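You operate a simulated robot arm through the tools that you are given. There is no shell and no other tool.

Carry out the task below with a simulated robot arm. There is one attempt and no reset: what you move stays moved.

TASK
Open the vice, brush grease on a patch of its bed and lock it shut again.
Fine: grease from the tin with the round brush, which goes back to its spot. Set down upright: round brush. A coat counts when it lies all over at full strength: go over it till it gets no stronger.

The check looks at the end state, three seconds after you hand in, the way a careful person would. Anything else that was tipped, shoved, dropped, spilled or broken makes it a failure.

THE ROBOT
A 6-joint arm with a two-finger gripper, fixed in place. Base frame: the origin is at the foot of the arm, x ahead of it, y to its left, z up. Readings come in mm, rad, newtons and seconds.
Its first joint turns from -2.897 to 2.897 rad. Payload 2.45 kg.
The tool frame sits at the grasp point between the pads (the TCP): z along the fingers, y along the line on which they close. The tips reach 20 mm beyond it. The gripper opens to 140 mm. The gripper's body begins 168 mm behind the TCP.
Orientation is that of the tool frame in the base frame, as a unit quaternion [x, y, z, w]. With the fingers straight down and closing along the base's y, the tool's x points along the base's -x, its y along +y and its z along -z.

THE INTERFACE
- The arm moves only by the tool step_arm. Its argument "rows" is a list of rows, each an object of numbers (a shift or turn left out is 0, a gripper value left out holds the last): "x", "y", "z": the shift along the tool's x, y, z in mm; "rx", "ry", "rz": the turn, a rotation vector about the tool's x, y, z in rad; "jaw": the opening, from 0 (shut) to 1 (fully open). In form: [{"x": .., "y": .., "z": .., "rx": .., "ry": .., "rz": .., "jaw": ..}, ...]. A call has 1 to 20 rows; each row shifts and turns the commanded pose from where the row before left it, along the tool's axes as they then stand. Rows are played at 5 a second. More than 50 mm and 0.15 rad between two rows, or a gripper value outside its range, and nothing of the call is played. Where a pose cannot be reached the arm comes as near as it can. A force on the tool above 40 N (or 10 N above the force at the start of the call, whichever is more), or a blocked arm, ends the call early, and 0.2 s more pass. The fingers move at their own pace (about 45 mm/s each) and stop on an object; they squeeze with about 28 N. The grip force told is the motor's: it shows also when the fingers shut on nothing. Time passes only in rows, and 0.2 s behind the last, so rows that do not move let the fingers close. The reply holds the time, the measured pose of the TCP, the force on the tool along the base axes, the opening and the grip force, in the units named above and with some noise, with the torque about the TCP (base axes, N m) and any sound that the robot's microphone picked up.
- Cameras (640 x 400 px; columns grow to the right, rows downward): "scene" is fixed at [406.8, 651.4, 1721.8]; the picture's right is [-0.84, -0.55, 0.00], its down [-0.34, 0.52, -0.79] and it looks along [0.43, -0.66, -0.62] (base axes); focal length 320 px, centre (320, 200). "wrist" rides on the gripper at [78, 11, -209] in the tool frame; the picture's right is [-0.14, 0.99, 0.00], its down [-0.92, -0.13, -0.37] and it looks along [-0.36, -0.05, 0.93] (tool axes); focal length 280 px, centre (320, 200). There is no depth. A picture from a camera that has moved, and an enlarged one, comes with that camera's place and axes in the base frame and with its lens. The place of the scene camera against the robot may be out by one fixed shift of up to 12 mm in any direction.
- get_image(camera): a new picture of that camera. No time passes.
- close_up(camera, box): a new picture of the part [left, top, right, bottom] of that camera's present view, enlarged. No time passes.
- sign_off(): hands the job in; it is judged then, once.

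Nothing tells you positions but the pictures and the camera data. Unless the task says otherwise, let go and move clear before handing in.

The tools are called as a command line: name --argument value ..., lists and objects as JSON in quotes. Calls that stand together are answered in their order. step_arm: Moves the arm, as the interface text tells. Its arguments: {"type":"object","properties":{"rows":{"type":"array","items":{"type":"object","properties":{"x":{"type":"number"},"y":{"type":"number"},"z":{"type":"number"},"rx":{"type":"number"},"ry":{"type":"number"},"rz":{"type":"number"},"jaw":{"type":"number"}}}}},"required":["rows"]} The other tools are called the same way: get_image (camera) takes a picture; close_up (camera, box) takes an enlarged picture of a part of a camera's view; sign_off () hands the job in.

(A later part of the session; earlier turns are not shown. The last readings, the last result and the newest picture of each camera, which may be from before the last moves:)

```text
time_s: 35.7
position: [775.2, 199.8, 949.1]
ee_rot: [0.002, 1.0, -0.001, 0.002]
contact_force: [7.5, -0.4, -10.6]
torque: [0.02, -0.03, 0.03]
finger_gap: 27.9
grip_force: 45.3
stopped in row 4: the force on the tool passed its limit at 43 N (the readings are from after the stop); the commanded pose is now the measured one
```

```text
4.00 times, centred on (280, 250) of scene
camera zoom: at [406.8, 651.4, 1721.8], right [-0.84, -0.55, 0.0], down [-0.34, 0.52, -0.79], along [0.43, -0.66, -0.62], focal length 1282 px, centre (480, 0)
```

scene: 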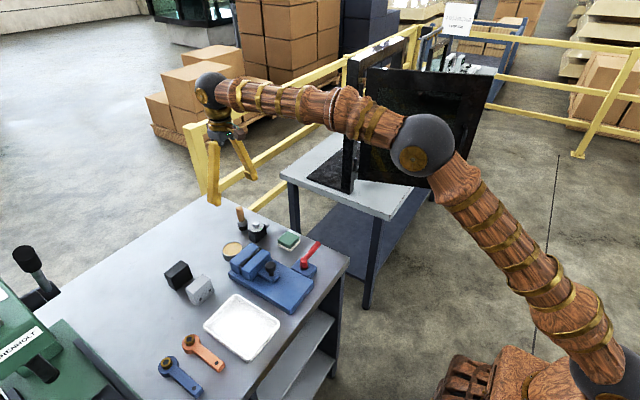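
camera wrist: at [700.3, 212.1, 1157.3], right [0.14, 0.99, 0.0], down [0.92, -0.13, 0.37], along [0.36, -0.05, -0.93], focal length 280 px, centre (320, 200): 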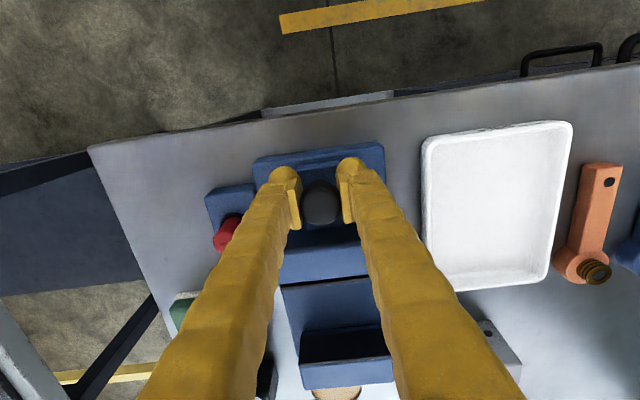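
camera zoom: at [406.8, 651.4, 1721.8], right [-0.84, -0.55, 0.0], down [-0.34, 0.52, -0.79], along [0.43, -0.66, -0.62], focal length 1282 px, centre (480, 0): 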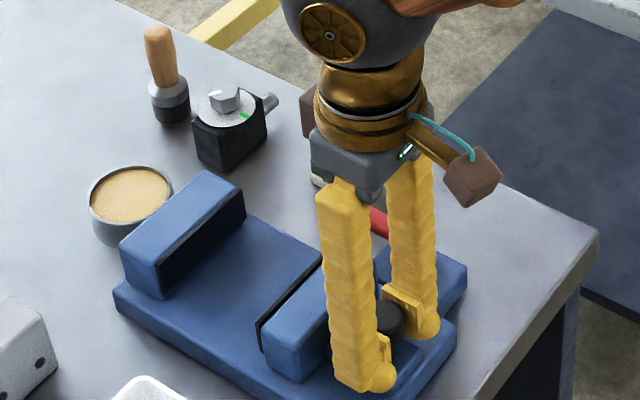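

The jaw is at its end stop, about 96 mm open. I'll release the knob, rise and inspect the exposed bed for the patch.

step_arm --rows '[{"jaw": 0.5}, {}, {}, {"z": -30}, {"z": -45}, {"z": -45, "jaw": 1.0}, {"z": -30}, {}]'

get_image --camera "wrist"

close_up --camera "wrist" --box '[240, 150, 420, 330]'

close_up --camera "scene" --box '[220, 210, 320, 300]'

```text
time_s: 37.5
position: [773.7, 200.3, 1100.0]
ee_rot: [0.003, 1.0, -0.001, 0.001]
contact_force: [-0.4, 0.3, -0.3]
torque: [-0.02, 0.03, 0.04]
finger_gap: 140.1
grip_force: 0.1
```

```text
taken
camera wrist: at [695.2, 212.4, 1308.0], right [0.14, 0.99, 0.0], down [0.92, -0.13, 0.37], along [0.37, -0.05, -0.93], focal length 280 px, centre (320, 200)
```

wrist: 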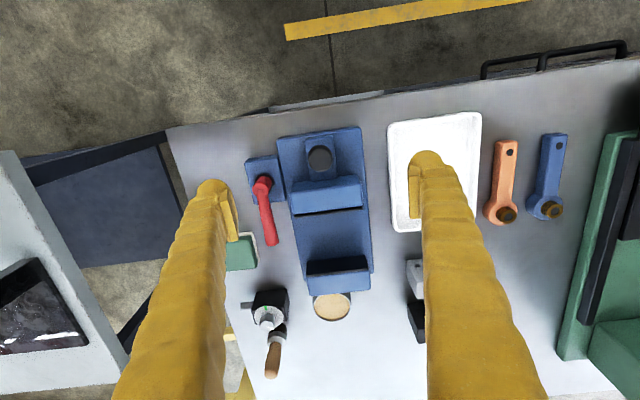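

```text
2.22 times, centred on (330, 240) of wrist
camera zoom: at [695.2, 212.4, 1308.0], right [0.14, 0.99, 0.0], down [0.92, -0.13, 0.37], along [0.37, -0.05, -0.93], focal length 623 px, centre (298, 111)
```

zoom: 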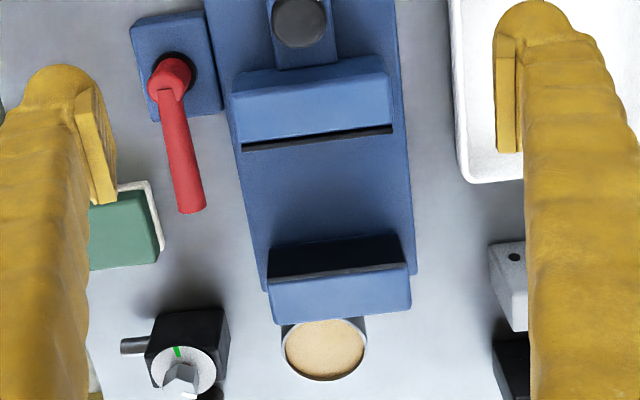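

```text
4.44 times, centred on (270, 255) of scene
camera zoom: at [406.8, 651.4, 1721.8], right [-0.84, -0.55, 0.0], down [-0.34, 0.52, -0.79], along [0.43, -0.66, -0.62], focal length 1425 px, centre (542, -44)
```

zoom: 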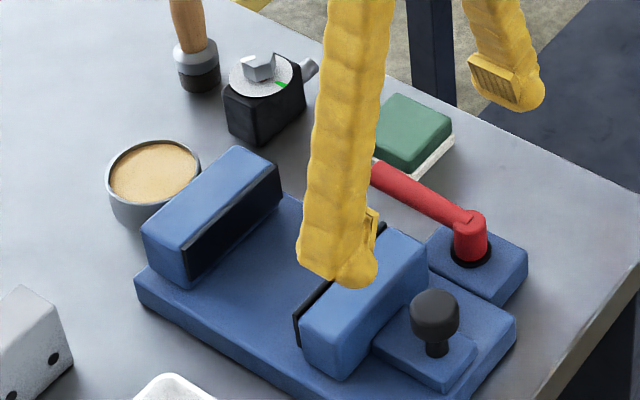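

No patch is obvious from this height. I'll go lower for a closer look at the exposed bed.

step_arm --rows '[{"x": -45, "z": 15}, {"x": -40, "z": 25}, {"z": 40}, {"z": 15}, {}]'

get_image --camera "wrist"

close_up --camera "wrist" --box '[240, 120, 420, 300]'

close_up --camera "scene" --box '[220, 210, 320, 300]'

```text
time_s: 38.7
position: [859.9, 199.5, 1003.5]
ee_rot: [0.003, 1.0, -0.001, 0.001]
contact_force: [-0.4, 0.1, -0.1]
torque: [0.0, 0.0, -0.03]
finger_gap: 140.2
grip_force: 0.0
```

```text
taken
camera wrist: at [781.4, 212.6, 1212.4], right [0.14, 0.99, 0.0], down [0.92, -0.13, 0.37], along [0.37, -0.05, -0.93], focal length 280 px, centre (320, 200)
```

wrist: 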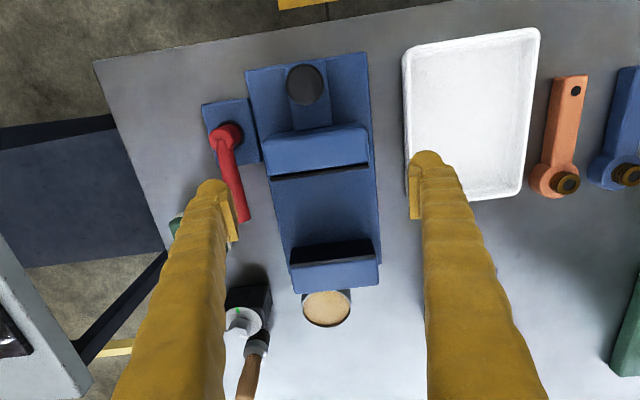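

```text
2.22 times, centred on (330, 210) of wrist
camera zoom: at [781.4, 212.6, 1212.4], right [0.14, 0.99, 0.0], down [0.92, -0.13, 0.37], along [0.37, -0.05, -0.93], focal length 623 px, centre (298, 178)
```

zoom: 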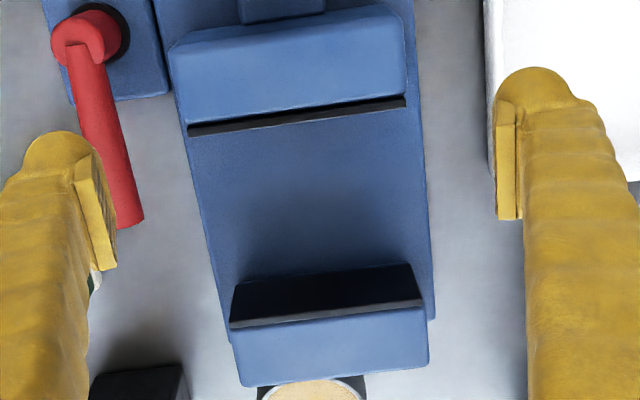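

```text
4.44 times, centred on (270, 255) of scene
camera zoom: at [406.8, 651.4, 1721.8], right [-0.84, -0.55, 0.0], down [-0.34, 0.52, -0.79], along [0.43, -0.66, -0.62], focal length 1425 px, centre (542, -44)
```

zoom: 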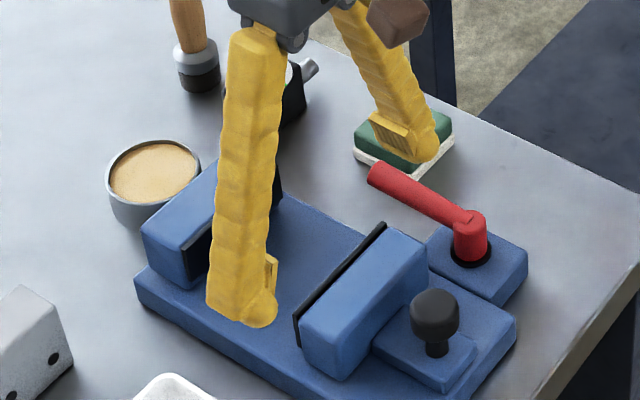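

There are no marks, so I'll coat the whole exposed bed between the jaws (x≈862–960, y≈145–261). Next I'll go over to the brush and refine its position.

step_arm --rows '[{"z": -50}, {"z": -10, "x": -45}, {"x": -45, "y": -20}, {"x": -45, "y": -20}, {"x": -45, "y": -20}, {"x": -40, "y": -25}, {"y": -45, "jaw": 0.55}, {}]'

get_image --camera "wrist"

close_up --camera "wrist" --box '[260, 120, 400, 260]'

```text
time_s: 40.5
position: [1077.1, 70.1, 1065.3]
ee_rot: [0.002, 1.0, -0.002, 0.002]
contact_force: [-0.3, 0.1, 0.6]
torque: [0.01, 0.0, -0.03]
finger_gap: 87.3
grip_force: 0.1
```

```text
taken
camera wrist: at [997.9, 83.3, 1273.7], right [0.14, 0.99, 0.0], down [0.92, -0.13, 0.37], along [0.37, -0.05, -0.93], focal length 280 px, centre (320, 200)
```

wrist: 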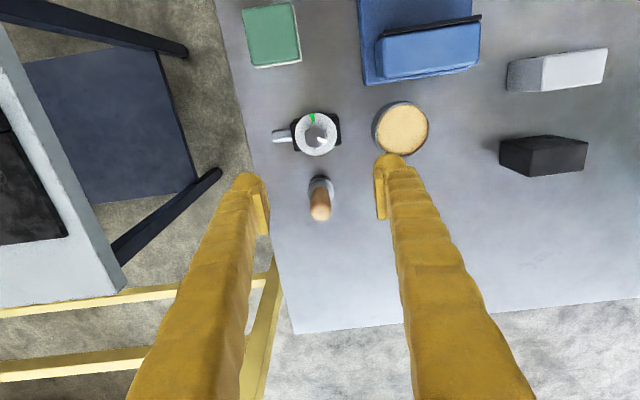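

```text
2.86 times, centred on (330, 190) of wrist
camera zoom: at [997.9, 83.3, 1273.7], right [0.14, 0.99, 0.0], down [0.92, -0.13, 0.37], along [0.37, -0.05, -0.93], focal length 801 px, centre (291, 229)
```

zoom: 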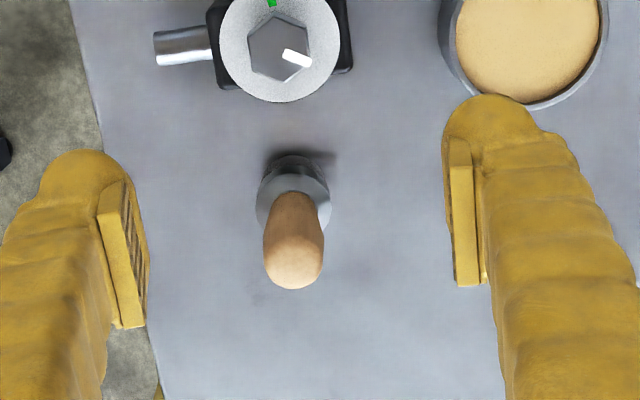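

The brush is at about (1131, 65). I'll move over it and descend with the fingers open around the handle, then check before closing.

step_arm --rows '[{"x": -45, "y": -5}, {"x": -9}, {"z": 30}, {"z": 30}, {"z": 25}, {"z": 15}, {"z": 8}, {}]'

get_image --camera "wrist"

close_up --camera "scene" --box '[200, 170, 280, 260]'

```text
time_s: 42.3
position: [1133.6, 62.5, 958.7]
ee_rot: [0.002, 1.0, -0.001, 0.002]
contact_force: [0.9, 0.3, 0.2]
torque: [0.04, 0.01, 0.03]
finger_gap: 76.9
grip_force: 0.1
```

```text
taken
camera wrist: at [1054.2, 74.8, 1165.5], right [0.14, 0.99, 0.0], down [0.92, -0.13, 0.37], along [0.37, -0.05, -0.93], focal length 280 px, centre (320, 200)
```

wrist: 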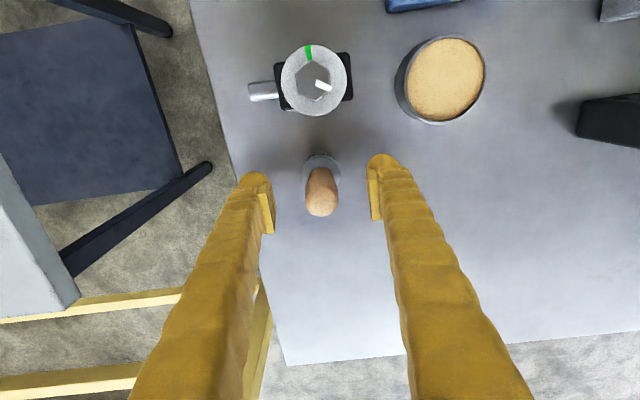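

```text
4.44 times, centred on (240, 215) of scene
camera zoom: at [406.8, 651.4, 1721.8], right [-0.84, -0.55, 0.0], down [-0.34, 0.52, -0.79], along [0.43, -0.66, -0.62], focal length 1425 px, centre (676, 133)
```

zoom: 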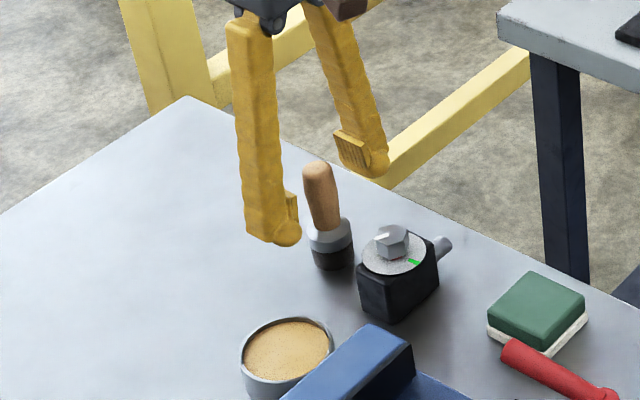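

The handle is centred between the fingers. I'll close on it.

step_arm --rows '[{"jaw": 0.0}, {}, {}, {}, {}, {}]'

get_image --camera "wrist"

close_up --camera "scene" --box '[200, 170, 280, 260]'

```text
time_s: 43.7
position: [1132.8, 61.3, 957.8]
ee_rot: [0.002, 1.0, -0.001, 0.002]
contact_force: [0.2, 0.2, -0.1]
torque: [-0.02, 0.01, -0.01]
finger_gap: 24.5
grip_force: 28.0
```

```text
taken
camera wrist: at [1054.2, 74.8, 1165.7], right [0.14, 0.99, 0.0], down [0.92, -0.13, 0.37], along [0.37, -0.05, -0.93], focal length 280 px, centre (320, 200)
```

wrist: 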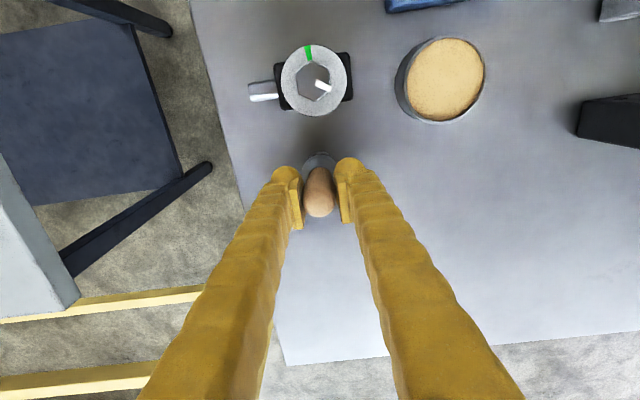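

```text
4.44 times, centred on (240, 215) of scene
camera zoom: at [406.8, 651.4, 1721.8], right [-0.84, -0.55, 0.0], down [-0.34, 0.52, -0.79], along [0.43, -0.66, -0.62], focal length 1425 px, centre (676, 133)
```

zoom: 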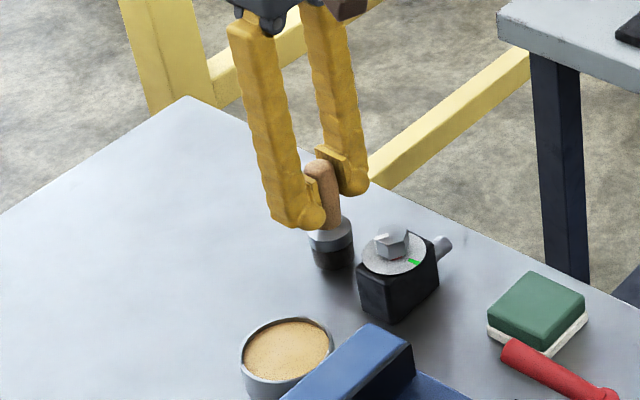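

The brush is gripped at TCP (1133, 62, 958) standing on the table; that is the spot it must go back to. I'll lift it straight up, carry it over the tin at about (1062, 181), and check.

step_arm --rows '[{"z": -15}, {"z": -25}, {"z": -25}, {"x": 23.7, "y": 39.7}, {"x": 23.7, "y": 39.7}, {"x": 23.6, "y": 39.6}, {}]'

get_image --camera "wrist"

close_up --camera "scene" --box '[190, 180, 290, 270]'

```text
time_s: 45.3
position: [1065.5, 181.6, 1020.8]
ee_rot: [0.004, 1.0, -0.001, 0.002]
contact_force: [-0.3, -0.5, -0.7]
torque: [0.03, -0.03, -0.02]
finger_gap: 24.6
grip_force: 27.7
```

```text
taken
camera wrist: at [986.1, 194.3, 1229.1], right [0.14, 0.99, 0.0], down [0.92, -0.13, 0.37], along [0.37, -0.05, -0.93], focal length 280 px, centre (320, 200)
```

wrist: 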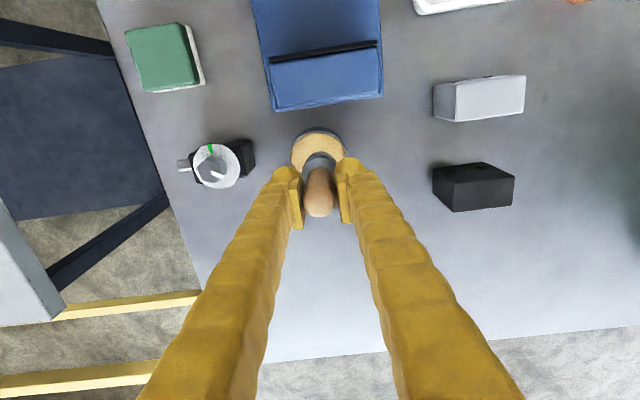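

```text
4.44 times, centred on (240, 225) of scene
camera zoom: at [406.8, 651.4, 1721.8], right [-0.84, -0.55, 0.0], down [-0.34, 0.52, -0.79], along [0.43, -0.66, -0.62], focal length 1425 px, centre (676, 89)
```

zoom: 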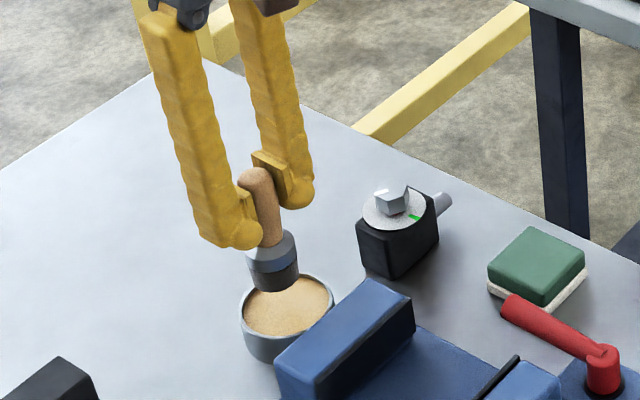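

I'll shift about 5 mm toward −x to centre over the tin, then lower gently into the grease.

step_arm --rows '[{"x": 5.5}, {"z": 10}, {"z": 8}, {"z": 5}, {"z": 4}, {"z": 4}, {}]'

get_image --camera "wrist"

close_up --camera "scene" --box '[210, 200, 270, 270]'

```text
time_s: 46.9
position: [1057.4, 182.2, 991.7]
ee_rot: [0.003, 1.0, 0.0, 0.002]
contact_force: [-0.7, 0.0, -0.8]
torque: [0.01, -0.01, 0.01]
finger_gap: 24.4
grip_force: 28.3
```

```text
taken
camera wrist: at [978.1, 194.5, 1199.0], right [0.14, 0.99, 0.0], down [0.92, -0.13, 0.37], along [0.37, -0.05, -0.93], focal length 280 px, centre (320, 200)
```

wrist: 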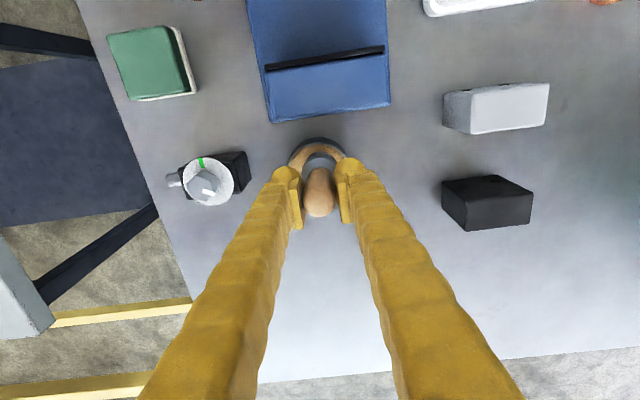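

```text
5.71 times, centred on (240, 235) of scene
camera zoom: at [406.8, 651.4, 1721.8], right [-0.84, -0.55, 0.0], down [-0.34, 0.52, -0.79], along [0.43, -0.66, -0.62], focal length 1832 px, centre (777, 0)
```

zoom: 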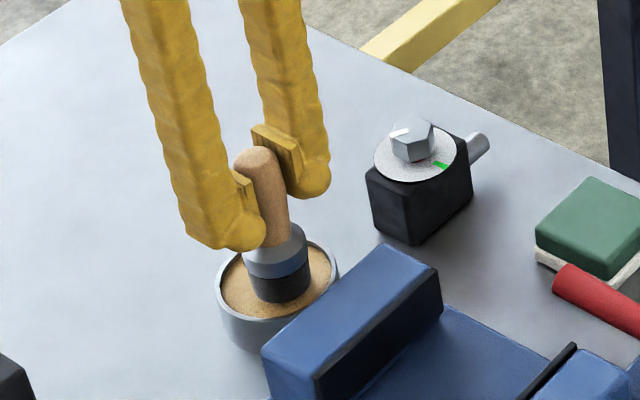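

The brush is centred inside the rim. I'll continue down in small steps until I feel contact.

step_arm --rows '[{"z": 2}, {"z": 2}, {"z": 2}, {"z": 2}, {}]'

close_up --camera "scene" --box '[210, 200, 270, 270]'

```text
time_s: 48.1
position: [1056.8, 182.2, 984.1]
ee_rot: [0.003, 1.0, -0.001, 0.002]
contact_force: [-1.0, 1.6, 4.3]
torque: [0.0, 0.11, -0.02]
finger_gap: 24.6
grip_force: 27.7
```

```text
5.71 times, centred on (240, 235) of scene
camera zoom: at [406.8, 651.4, 1721.8], right [-0.84, -0.55, 0.0], down [-0.34, 0.52, -0.79], along [0.43, -0.66, -0.62], focal length 1832 px, centre (777, 0)
```

zoom: 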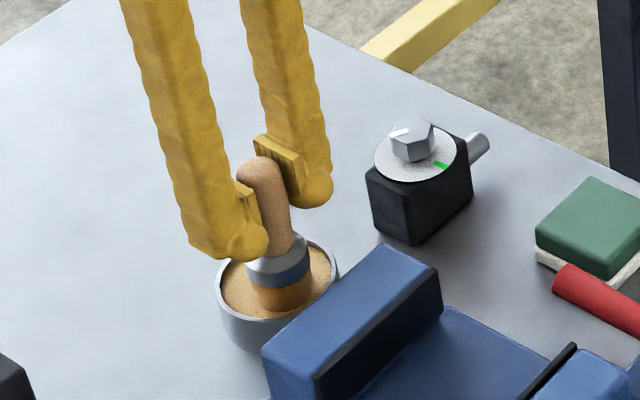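

The bristles have taken on grease. I'll lift over the fixed jaw and move to the middle of the exposed bed.

step_arm --rows '[{"z": -15}, {"z": -25}, {"z": -36}, {"x": 36.5, "y": 5}, {"x": 36.5, "y": 5}, {"x": 36.5, "y": 5}, {"x": 36.5, "y": 5}, {"z": 30}, {"z": 20}, {"z": 10}, {}]'

get_image --camera "wrist"

close_up --camera "scene" --box '[220, 200, 320, 300]'

```text
time_s: 50.5
position: [909.8, 202.3, 998.6]
ee_rot: [0.003, 1.0, 0.0, 0.002]
contact_force: [0.1, 0.2, -1.1]
torque: [0.01, -0.01, -0.01]
finger_gap: 24.6
grip_force: 28.1
```

```text
taken
camera wrist: at [831.1, 214.3, 1207.4], right [0.14, 0.99, 0.0], down [0.92, -0.13, 0.37], along [0.37, -0.05, -0.93], focal length 280 px, centre (320, 200)
```

wrist: 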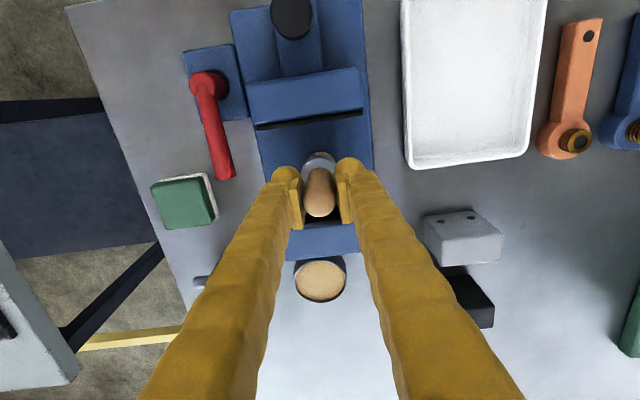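

```text
4.00 times, centred on (270, 250) of scene
camera zoom: at [406.8, 651.4, 1721.8], right [-0.84, -0.55, 0.0], down [-0.34, 0.52, -0.79], along [0.43, -0.66, -0.62], focal length 1282 px, centre (520, 0)
```

zoom: 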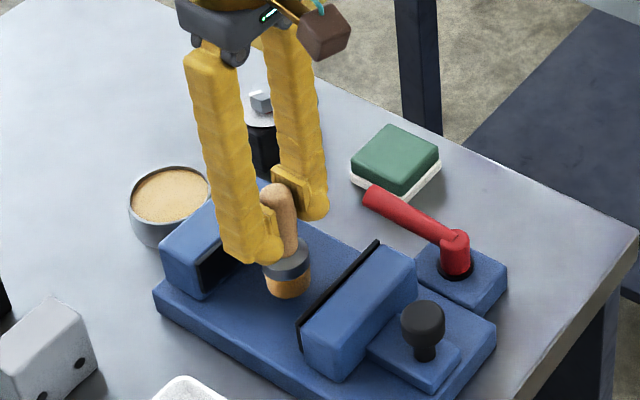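

Above the bed and centred between the jaws, with clearance to the fixed jaw. I'll lower to contact in small steps.

step_arm --rows '[{"z": 4}, {"z": 2}, {"z": 2}, {"z": 2}, {"z": 2}, {}]'

close_up --camera "scene" --box '[230, 220, 310, 290]'

```text
time_s: 51.9
position: [910.4, 203.8, 987.7]
ee_rot: [0.002, 1.0, -0.001, 0.002]
contact_force: [0.7, 0.1, -0.7]
torque: [-0.02, -0.04, -0.02]
finger_gap: 24.2
grip_force: 28.5
```

```text
5.71 times, centred on (270, 255) of scene
camera zoom: at [406.8, 651.4, 1721.8], right [-0.84, -0.55, 0.0], down [-0.34, 0.52, -0.79], along [0.43, -0.66, -0.62], focal length 1832 px, centre (606, -114)
```

zoom: 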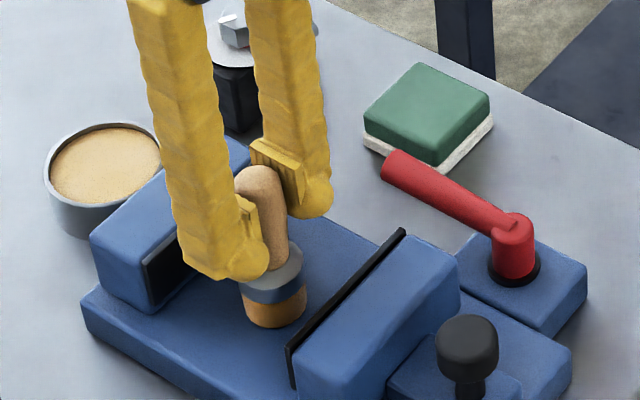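

step_arm --rows '[{"z": 1.5}, {"z": 1.5}, {"z": 1}, {}]'

close_up --camera "scene" --box '[230, 220, 310, 290]'

```text
time_s: 52.9
position: [911.8, 204.1, 982.8]
ee_rot: [0.003, 1.0, 0.0, 0.002]
contact_force: [-0.6, 2.0, 28.0]
torque: [0.04, -0.07, 0.0]
finger_gap: 24.5
grip_force: 28.1
```

```text
5.71 times, centred on (270, 255) of scene
camera zoom: at [406.8, 651.4, 1721.8], right [-0.84, -0.55, 0.0], down [-0.34, 0.52, -0.79], along [0.43, -0.66, -0.62], focal length 1832 px, centre (606, -114)
```

zoom: 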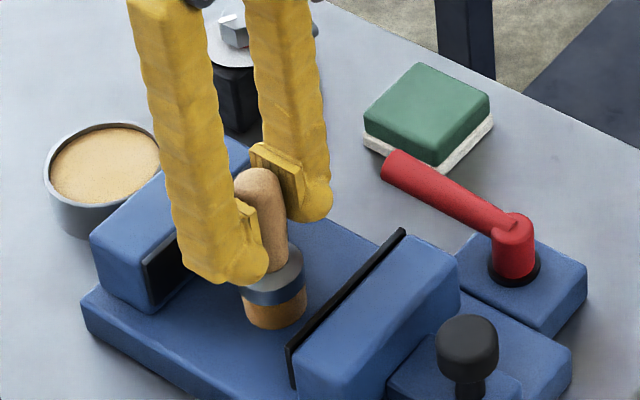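

Contact is firm at 28 N. I'll back off 2 mm for a light press and make a short test stroke.

step_arm --rows '[{"z": -2}, {"y": -10}, {"y": -10}, {"y": -10}, {}]'

get_image --camera "wrist"

close_up --camera "scene" --box '[230, 220, 310, 290]'

```text
time_s: 54.1
position: [910.6, 172.3, 984.2]
ee_rot: [0.003, 1.0, -0.001, 0.001]
contact_force: [-1.0, 0.4, 3.7]
torque: [-0.02, 0.01, -0.03]
finger_gap: 24.6
grip_force: 27.9
```

```text
taken
camera wrist: at [831.3, 185.2, 1192.2], right [0.14, 0.99, 0.0], down [0.92, -0.13, 0.37], along [0.37, -0.06, -0.93], focal length 280 px, centre (320, 200)
```

wrist: 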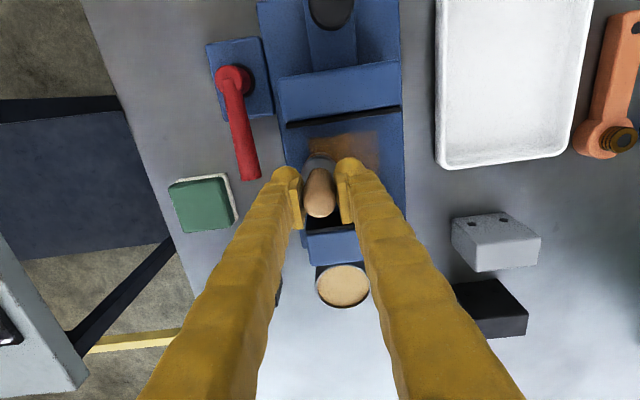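

```text
5.71 times, centred on (270, 255) of scene
camera zoom: at [406.8, 651.4, 1721.8], right [-0.84, -0.55, 0.0], down [-0.34, 0.52, -0.79], along [0.43, -0.66, -0.62], focal length 1832 px, centre (606, -114)
```

zoom: 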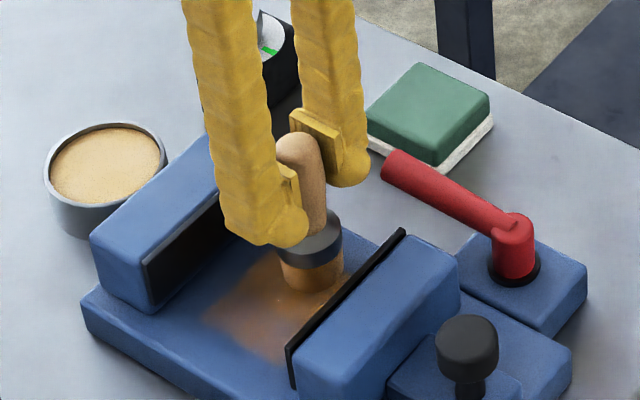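

Grease is going on. I'll raster the whole exposed area with overlapping strokes at light pressure.

step_arm --rows '[{"y": -9}, {"x": 12}, {"x": 12}, {"y": 10}, {"y": 10}, {"y": 10}, {"y": 10}, {"y": 10}, {"y": 10}, {"y": 10}, {"y": 10}, {"x": -14}, {"y": -10}, {"y": -10}, {"y": -10}, {"y": -10}, {"y": -10}, {"y": -10}, {"y": -10}, {"y": -10}]'

step_arm --rows '[{"x": -14}, {"y": 10}, {"y": 10}, {"y": 10}, {"y": 10}, {"y": 10}, {"y": 10}, {"y": 10}, {"y": 10}, {"x": -14}, {"y": -10}, {"y": -10}, {"y": -10}, {"y": -10}, {"y": -10}, {"y": -10}, {"y": -10}, {"y": -10}, {"x": -12}]'

get_image --camera "wrist"

close_up --camera "scene" --box '[230, 220, 310, 290]'

```text
time_s: 58.3
position: [900.3, 164.0, 984.1]
ee_rot: [0.003, 1.0, -0.002, 0.003]
contact_force: [0.7, -0.8, 1.6]
torque: [-0.04, 0.01, 0.01]
finger_gap: 24.2
grip_force: 28.4
```

```text
time_s: 62.3
position: [940.6, 162.9, 985.7]
ee_rot: [0.002, 1.0, -0.001, 0.001]
contact_force: [-13.6, -0.3, -3.3]
torque: [-0.02, 0.7, 0.0]
finger_gap: 24.4
grip_force: 27.6
```

```text
taken
camera wrist: at [860.9, 175.3, 1192.5], right [0.14, 0.99, 0.0], down [0.92, -0.13, 0.37], along [0.37, -0.05, -0.93], focal length 280 px, centre (320, 200)
```

wrist: 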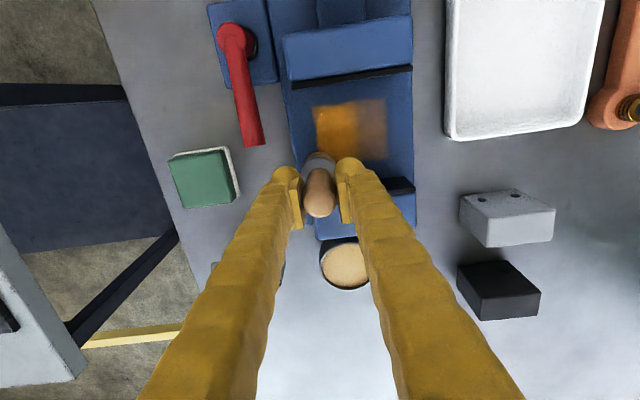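

```text
5.71 times, centred on (270, 255) of scene
camera zoom: at [406.8, 651.4, 1721.8], right [-0.84, -0.55, 0.0], down [-0.34, 0.52, -0.79], along [0.43, -0.66, -0.62], focal length 1832 px, centre (606, -114)
```

zoom: 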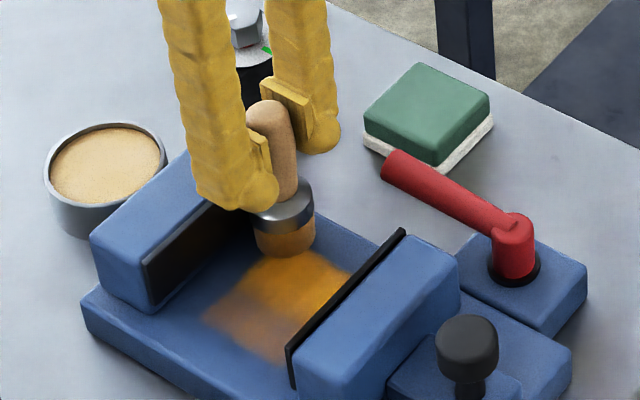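

A patch is showing: about x 878–939, y 167–237, not yet even. I'll lift, look at it, then reload at the tin.

step_arm --rows '[{"x": 7}, {"z": -25}, {"z": -50}, {"x": -42, "y": 6}, {"x": -28, "y": 6}, {}]'

close_up --camera "wrist" --box '[240, 20, 420, 200]'

close_up --camera "scene" --box '[230, 220, 310, 290]'

```text
time_s: 63.7
position: [1006.1, 175.2, 1059.2]
ee_rot: [0.003, 1.0, 0.0, 0.003]
contact_force: [-0.9, 0.0, -0.5]
torque: [0.02, 0.01, 0.02]
finger_gap: 24.4
grip_force: 27.4
```

```text
2.22 times, centred on (330, 110) of wrist
camera zoom: at [926.5, 187.0, 1267.9], right [0.14, 0.99, 0.0], down [0.92, -0.13, 0.37], along [0.37, -0.05, -0.93], focal length 623 px, centre (298, 400)
```

zoom: 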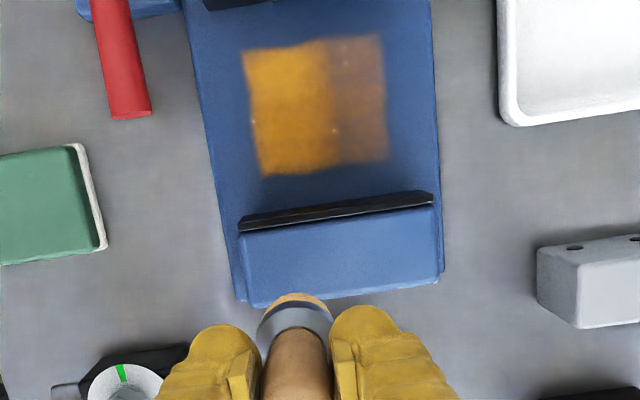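

```text
5.71 times, centred on (270, 255) of scene
camera zoom: at [406.8, 651.4, 1721.8], right [-0.84, -0.55, 0.0], down [-0.34, 0.52, -0.79], along [0.43, -0.66, -0.62], focal length 1832 px, centre (606, -114)
```

zoom: 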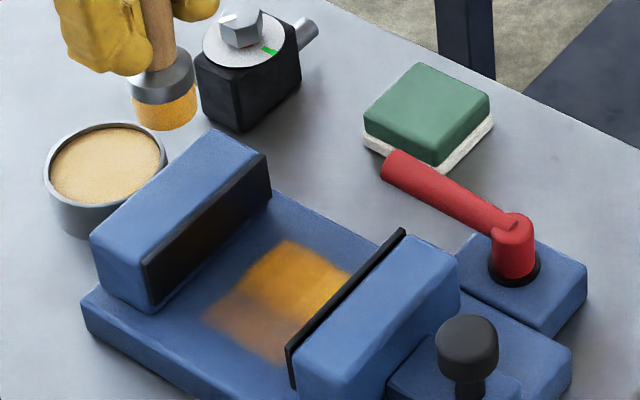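

The patch is a clear rectangle whose right half is weaker. I'll reload the brush at the tin and go over it again.

step_arm --rows '[{"x": -40, "y": 4}, {"x": -11, "y": 2.5}, {"z": 30}, {"z": 25}, {"z": 12}, {"z": 5}, {"z": 3}, {}]'

close_up --camera "scene" --box '[210, 200, 270, 270]'

```text
time_s: 65.5
position: [1054.3, 181.1, 986.6]
ee_rot: [0.002, 1.0, -0.001, 0.001]
contact_force: [-0.4, 0.3, -0.7]
torque: [0.0, -0.01, 0.01]
finger_gap: 24.2
grip_force: 28.1
```

```text
5.71 times, centred on (240, 235) of scene
camera zoom: at [406.8, 651.4, 1721.8], right [-0.84, -0.55, 0.0], down [-0.34, 0.52, -0.79], along [0.43, -0.66, -0.62], focal length 1832 px, centre (777, 0)
```

zoom: 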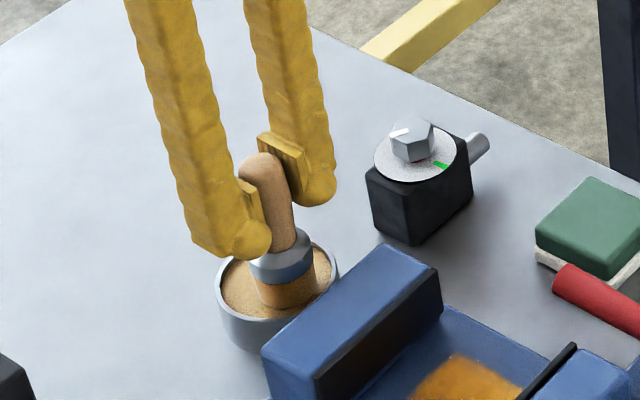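

step_arm --rows '[{"x": -3, "z": 1}, {"z": 1.5}, {"z": 1}, {}]'

close_up --camera "scene" --box '[210, 200, 270, 270]'

```text
time_s: 66.5
position: [1057.9, 180.0, 983.4]
ee_rot: [0.003, 1.0, -0.001, 0.001]
contact_force: [0.4, -0.4, -1.2]
torque: [0.02, 0.01, 0.03]
finger_gap: 24.3
grip_force: 27.8
```

```text
5.71 times, centred on (240, 235) of scene
camera zoom: at [406.8, 651.4, 1721.8], right [-0.84, -0.55, 0.0], down [-0.34, 0.52, -0.79], along [0.43, -0.66, -0.62], focal length 1832 px, centre (777, 0)
```

zoom: 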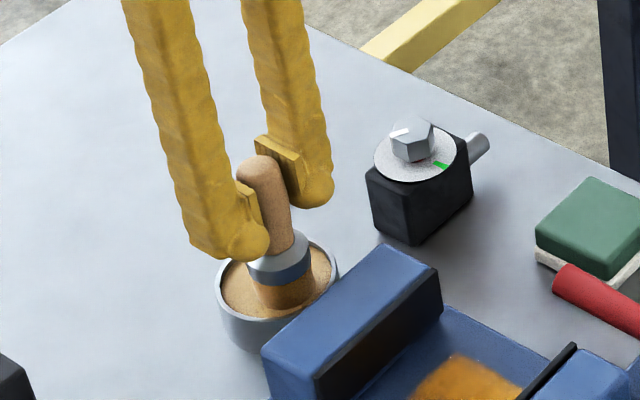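

step_arm --rows '[{"z": 1}, {"z": 1}, {"z": 1}, {}]'

close_up --camera "scene" --box '[210, 200, 270, 270]'

```text
time_s: 67.5
position: [1058.1, 181.7, 979.1]
ee_rot: [0.002, 1.0, -0.001, 0.003]
contact_force: [1.0, -1.8, 27.5]
torque: [-0.01, -0.08, 0.0]
finger_gap: 24.5
grip_force: 27.8
```

```text
5.71 times, centred on (240, 235) of scene
camera zoom: at [406.8, 651.4, 1721.8], right [-0.84, -0.55, 0.0], down [-0.34, 0.52, -0.79], along [0.43, -0.66, -0.62], focal length 1832 px, centre (777, 0)
```

zoom: 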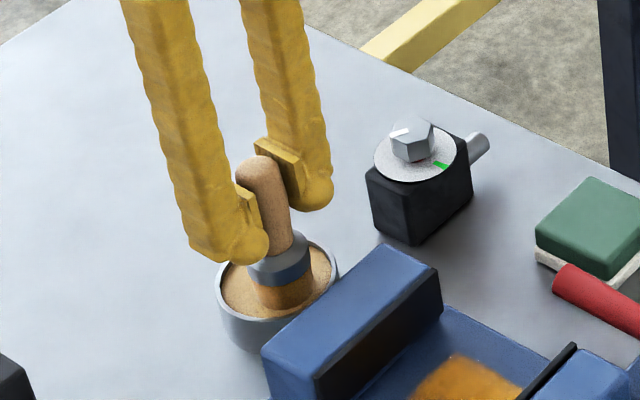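

The brush is loaded. I'll go back to the bed's weaker right side and feel for contact.

step_arm --rows '[{"z": -20}, {"z": -30}, {"z": -32}, {"x": 37.2, "y": 10.8}, {"x": 37.2, "y": 10.8}, {"x": 37.2, "y": 10.8}, {"x": 37.2, "y": 10.8}, {"z": 30}, {"z": 30}, {"z": 15}, {"z": 3}, {"z": 2}, {}]'

```text
time_s: 70.3
position: [911.3, 224.8, 983.0]
ee_rot: [0.003, 1.0, -0.001, 0.001]
contact_force: [-2.0, -2.6, 12.9]
torque: [-0.11, 0.06, 0.0]
finger_gap: 24.1
grip_force: 27.7
```

step_arm --rows '[{"z": -0.7, "y": 8}, {"x": 12}, {"x": 10}, {"y": -11}, {"y": -11}, {"y": -11}, {"y": -11}, {"y": -11}, {"y": -11}, {"x": -13}, {"y": 11}, {"y": 11}, {"y": 11}, {"y": 11}, {"y": 11}, {"y": 11}, {"x": -13}, {"y": -11}, {"y": -11}, {"y": -11}]'

step_arm --rows '[{"y": -11}, {"y": -11}, {"y": -11}, {"x": -13}, {"y": 11}, {"y": 11}, {"y": 11}, {"y": 11}, {"y": 11}, {"y": 11}, {"x": 8}, {"x": 8}, {"x": 8}, {"x": 8}, {"x": 8}, {"y": -11}, {"x": -10}, {"x": -10}, {"x": -10}, {"x": -10}]'

close_up --camera "scene" --box '[230, 220, 310, 290]'

get_image --camera "wrist"

```text
time_s: 74.5
position: [914.1, 201.3, 980.6]
ee_rot: [0.003, 1.0, -0.001, 0.001]
contact_force: [-0.1, 0.5, 2.5]
torque: [-0.03, -0.03, 0.02]
finger_gap: 24.3
grip_force: 28.2
```

```text
time_s: 78.7
position: [926.1, 222.8, 982.4]
ee_rot: [0.002, 1.0, -0.001, 0.002]
contact_force: [0.0, 0.6, 1.4]
torque: [0.03, 0.02, 0.02]
finger_gap: 24.5
grip_force: 27.8
```

```text
5.71 times, centred on (270, 255) of scene
camera zoom: at [406.8, 651.4, 1721.8], right [-0.84, -0.55, 0.0], down [-0.34, 0.52, -0.79], along [0.43, -0.66, -0.62], focal length 1832 px, centre (606, -114)
```

zoom: 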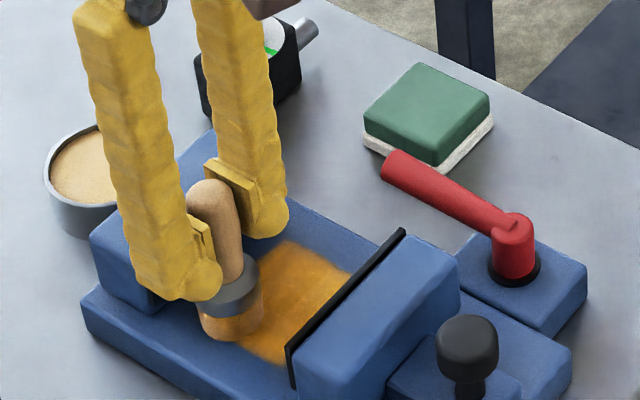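

```text
taken
camera wrist: at [846.9, 235.2, 1188.8], right [0.14, 0.99, 0.0], down [0.92, -0.13, 0.37], along [0.37, -0.05, -0.93], focal length 280 px, centre (320, 200)
```

wrist: 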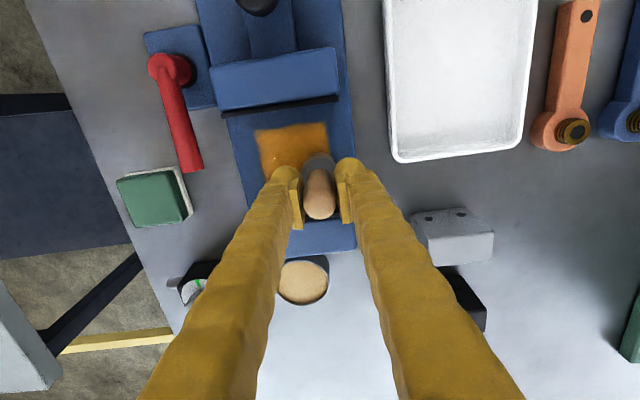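

It looks more even now. I'll lift and inspect from the same viewpoint as before.

step_arm --rows '[{"z": -25}, {"z": -50}, {"x": -40, "y": -20}, {"x": -40, "y": -20}, {}]'

close_up --camera "wrist" --box '[240, 20, 420, 200]'

close_up --camera "scene" --box '[230, 220, 310, 290]'

```text
time_s: 79.9
position: [1005.1, 180.9, 1057.3]
ee_rot: [0.003, 1.0, -0.001, 0.002]
contact_force: [1.0, 0.6, -1.6]
torque: [0.0, 0.02, 0.02]
finger_gap: 24.4
grip_force: 27.9
```

```text
2.22 times, centred on (330, 110) of wrist
camera zoom: at [925.6, 193.9, 1265.2], right [0.14, 0.99, 0.0], down [0.92, -0.13, 0.37], along [0.37, -0.05, -0.93], focal length 623 px, centre (298, 400)
```

zoom: 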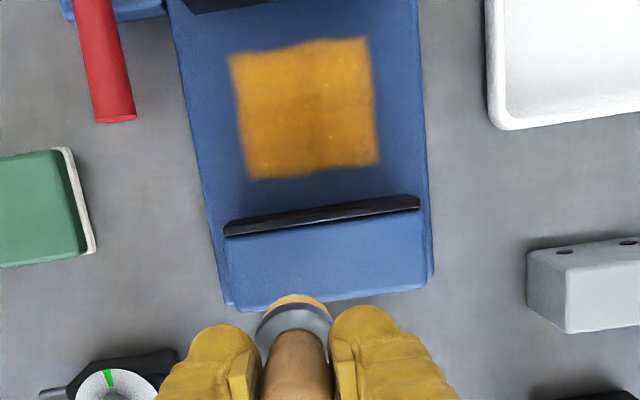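

```text
5.71 times, centred on (270, 255) of scene
camera zoom: at [406.8, 651.4, 1721.8], right [-0.84, -0.55, 0.0], down [-0.34, 0.52, -0.79], along [0.43, -0.66, -0.62], focal length 1832 px, centre (606, -114)
```

zoom: 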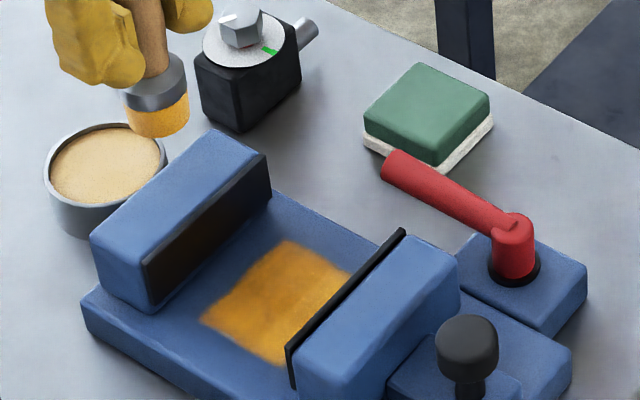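

The patch is now an even rectangle. I'll reload and go over it once more to see whether it gets any stronger.

step_arm --rows '[{"x": -40}, {"x": -13}, {"z": 30}, {"z": 25}, {"z": 12}, {"z": 4}, {"z": 3}, {"z": 2}, {}]'

close_up --camera "scene" --box '[210, 200, 270, 270]'

```text
time_s: 81.9
position: [1058.9, 181.3, 979.9]
ee_rot: [0.003, 1.0, -0.001, 0.001]
contact_force: [0.9, -0.6, 0.1]
torque: [0.0, -0.03, -0.01]
finger_gap: 24.3
grip_force: 28.0
```

```text
5.71 times, centred on (240, 235) of scene
camera zoom: at [406.8, 651.4, 1721.8], right [-0.84, -0.55, 0.0], down [-0.34, 0.52, -0.79], along [0.43, -0.66, -0.62], focal length 1832 px, centre (777, 0)
```

zoom: 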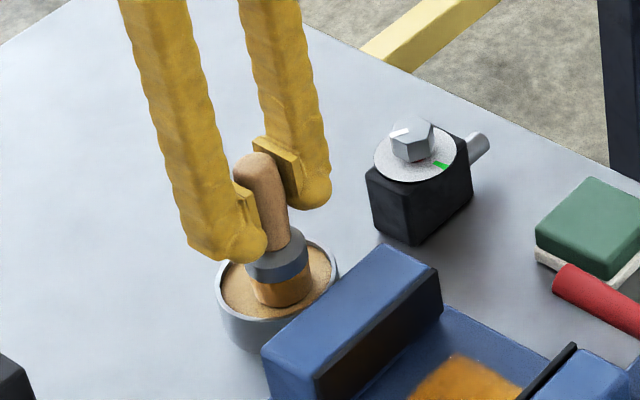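

step_arm --rows '[{"z": 1}, {"z": 0.7}, {}]'

```text
time_s: 82.7
position: [1059.6, 181.1, 979.0]
ee_rot: [0.003, 1.0, -0.001, 0.001]
contact_force: [-0.4, -0.2, -0.6]
torque: [0.01, 0.01, 0.0]
finger_gap: 24.3
grip_force: 27.6
```

step_arm --rows '[{"z": 1}, {"z": 0.7}, {}]'

close_up --camera "scene" --box '[210, 200, 270, 270]'

```text
time_s: 83.5
position: [1059.9, 180.7, 979.7]
ee_rot: [0.002, 1.0, -0.002, 0.002]
contact_force: [5.5, 4.3, 19.3]
torque: [0.12, -0.33, -0.01]
finger_gap: 24.4
grip_force: 27.5
```

```text
5.71 times, centred on (240, 235) of scene
camera zoom: at [406.8, 651.4, 1721.8], right [-0.84, -0.55, 0.0], down [-0.34, 0.52, -0.79], along [0.43, -0.66, -0.62], focal length 1832 px, centre (777, 0)
```

zoom: 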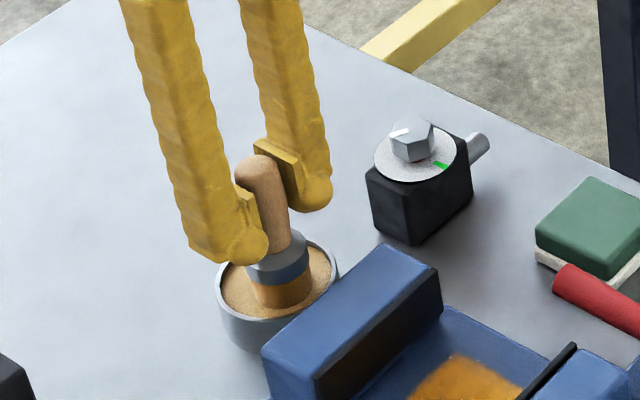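

step_arm --rows '[{"z": -20}, {"z": -30}, {"z": -32}, {"x": 37.4, "y": 11}, {"x": 37.4, "y": 11}, {"x": 37.4, "y": 11}, {"x": 37.4, "y": 11}, {"z": 30}, {"z": 30}, {"z": 15}, {"z": 3}, {"z": 2}, {}]'

```text
time_s: 86.3
position: [909.6, 226.5, 981.9]
ee_rot: [0.002, 1.0, -0.001, 0.003]
contact_force: [0.1, -0.9, 24.3]
torque: [-0.08, 0.11, -0.01]
finger_gap: 24.6
grip_force: 28.3
```

step_arm --rows '[{"z": -1.5, "y": 8}, {"x": 12}, {"x": 9}, {"y": -11}, {"y": -11}, {"y": -11}, {"y": -11}, {"y": -11}, {"y": -11}, {"x": -13}, {"y": 11}, {"y": 11}, {"y": 11}, {"y": 11}, {"y": 11}, {"y": 11}, {"x": -13}, {"y": -11}, {"y": -11}, {"y": -11}]'

step_arm --rows '[{"y": -11}, {"y": -11}, {"y": -11}, {"x": -13}, {"y": 11}, {"y": 11}, {"y": 11}, {"y": 11}, {"y": 11}, {"y": 11}, {"x": 8}, {"x": 8}, {"x": 8}, {"x": 8}, {"x": 8}, {"y": -11}, {"x": -10}, {"x": -10}, {"x": -10}, {"x": -10}]'

step_arm --rows '[{"z": -25}, {"z": -50}, {"x": -40, "y": -20}, {"x": -40, "y": -20}, {}]'

close_up --camera "wrist" --box '[240, 20, 420, 200]'

close_up --camera "scene" --box '[230, 220, 310, 290]'

```text
time_s: 90.5
position: [915.0, 201.2, 980.8]
ee_rot: [0.004, 1.0, -0.001, 0.002]
contact_force: [0.6, 0.1, 1.8]
torque: [-0.03, -0.03, 0.01]
finger_gap: 24.4
grip_force: 28.2
```

```text
time_s: 94.7
position: [928.8, 224.1, 981.2]
ee_rot: [0.003, 1.0, -0.001, 0.002]
contact_force: [0.2, -0.8, -1.8]
torque: [0.02, 0.04, 0.01]
finger_gap: 24.7
grip_force: 27.8
```

```text
time_s: 95.9
position: [1007.0, 181.7, 1054.8]
ee_rot: [0.003, 1.0, -0.001, 0.002]
contact_force: [0.4, 0.4, -1.2]
torque: [0.0, 0.01, -0.01]
finger_gap: 24.2
grip_force: 27.7
```

```text
2.22 times, centred on (330, 110) of wrist
camera zoom: at [927.7, 194.1, 1262.8], right [0.14, 0.99, 0.0], down [0.92, -0.13, 0.37], along [0.37, -0.05, -0.93], focal length 623 px, centre (298, 400)
```

zoom: 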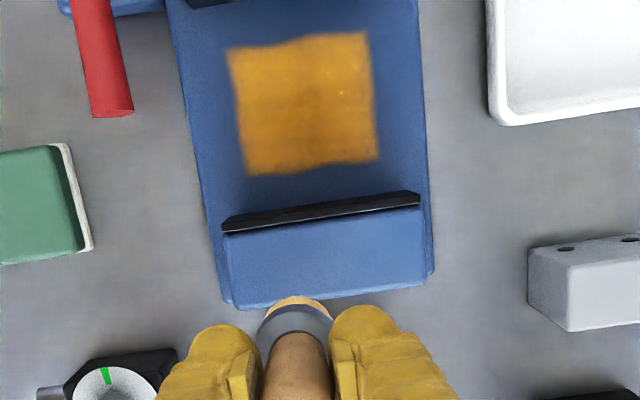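

```text
5.71 times, centred on (270, 255) of scene
camera zoom: at [406.8, 651.4, 1721.8], right [-0.84, -0.55, 0.0], down [-0.34, 0.52, -0.79], along [0.43, -0.66, -0.62], focal length 1832 px, centre (606, -114)
```

zoom: 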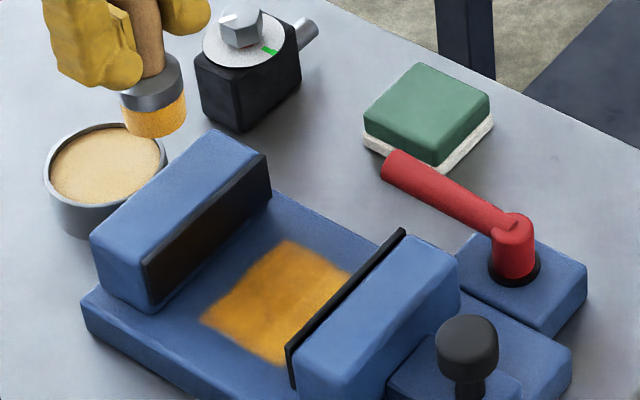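

close_up --camera "wrist" --box '[295, 25, 355, 75]'

close_up --camera "scene" --box '[250, 255, 285, 290]'

```text
8.00 times, centred on (325, 50) of wrist
camera zoom: at [927.7, 194.1, 1262.8], right [0.14, 0.99, 0.0], down [0.92, -0.13, 0.37], along [0.37, -0.05, -0.93], focal length 2243 px, centre (280, 1400)
```

zoom: 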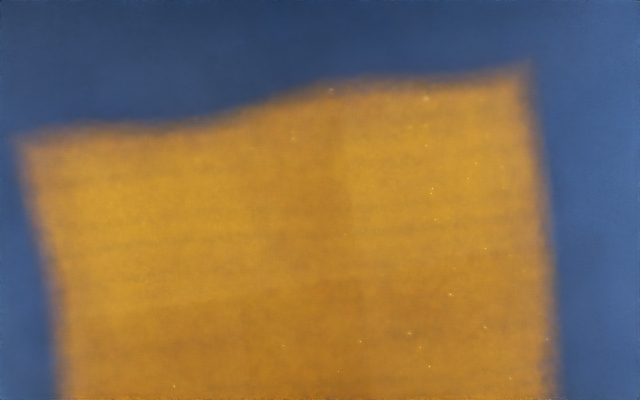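

```text
11.43 times, centred on (268, 272) of scene
camera zoom: at [406.8, 651.4, 1721.8], right [-0.84, -0.55, 0.0], down [-0.34, 0.52, -0.79], along [0.43, -0.66, -0.62], focal length 3663 px, centre (920, -629)
```

zoom: 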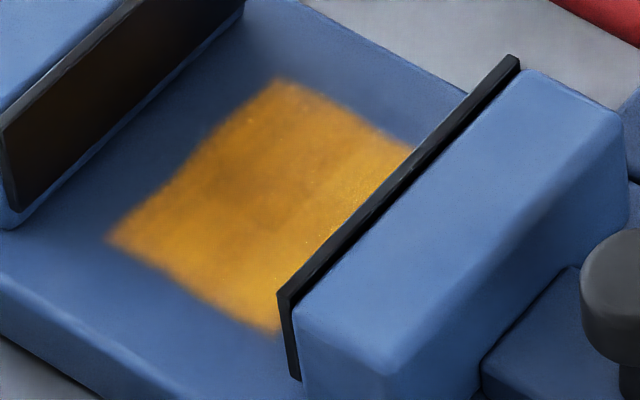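

The centre looks marginally darker than the edges, so I'll do one more loaded pass with extra strokes through the middle and compare.

step_arm --rows '[{"x": -40}, {"x": -12}, {"z": 30}, {"z": 25}, {"z": 12}, {"z": 4}, {"z": 3}, {"z": 1.5}, {}]'

step_arm --rows '[{"z": 0.7}, {"z": 0.7}, {}]'

```text
time_s: 97.9
position: [1060.1, 183.3, 979.4]
ee_rot: [0.003, 1.0, 0.0, 0.002]
contact_force: [0.2, -0.9, -1.1]
torque: [-0.01, -0.01, -0.01]
finger_gap: 24.5
grip_force: 27.9
```

```text
time_s: 98.7
position: [1059.1, 183.3, 978.5]
ee_rot: [0.003, 1.0, -0.001, 0.002]
contact_force: [1.0, 0.4, -0.4]
torque: [0.02, 0.03, 0.02]
finger_gap: 24.3
grip_force: 28.4
```

step_arm --rows '[{"z": 0.7}, {"z": 0.7}, {}]'

```text
time_s: 99.5
position: [1060.7, 182.6, 977.5]
ee_rot: [0.003, 1.0, -0.001, 0.002]
contact_force: [-1.9, -0.2, 6.3]
torque: [0.0, 0.14, 0.02]
finger_gap: 24.7
grip_force: 27.7
```

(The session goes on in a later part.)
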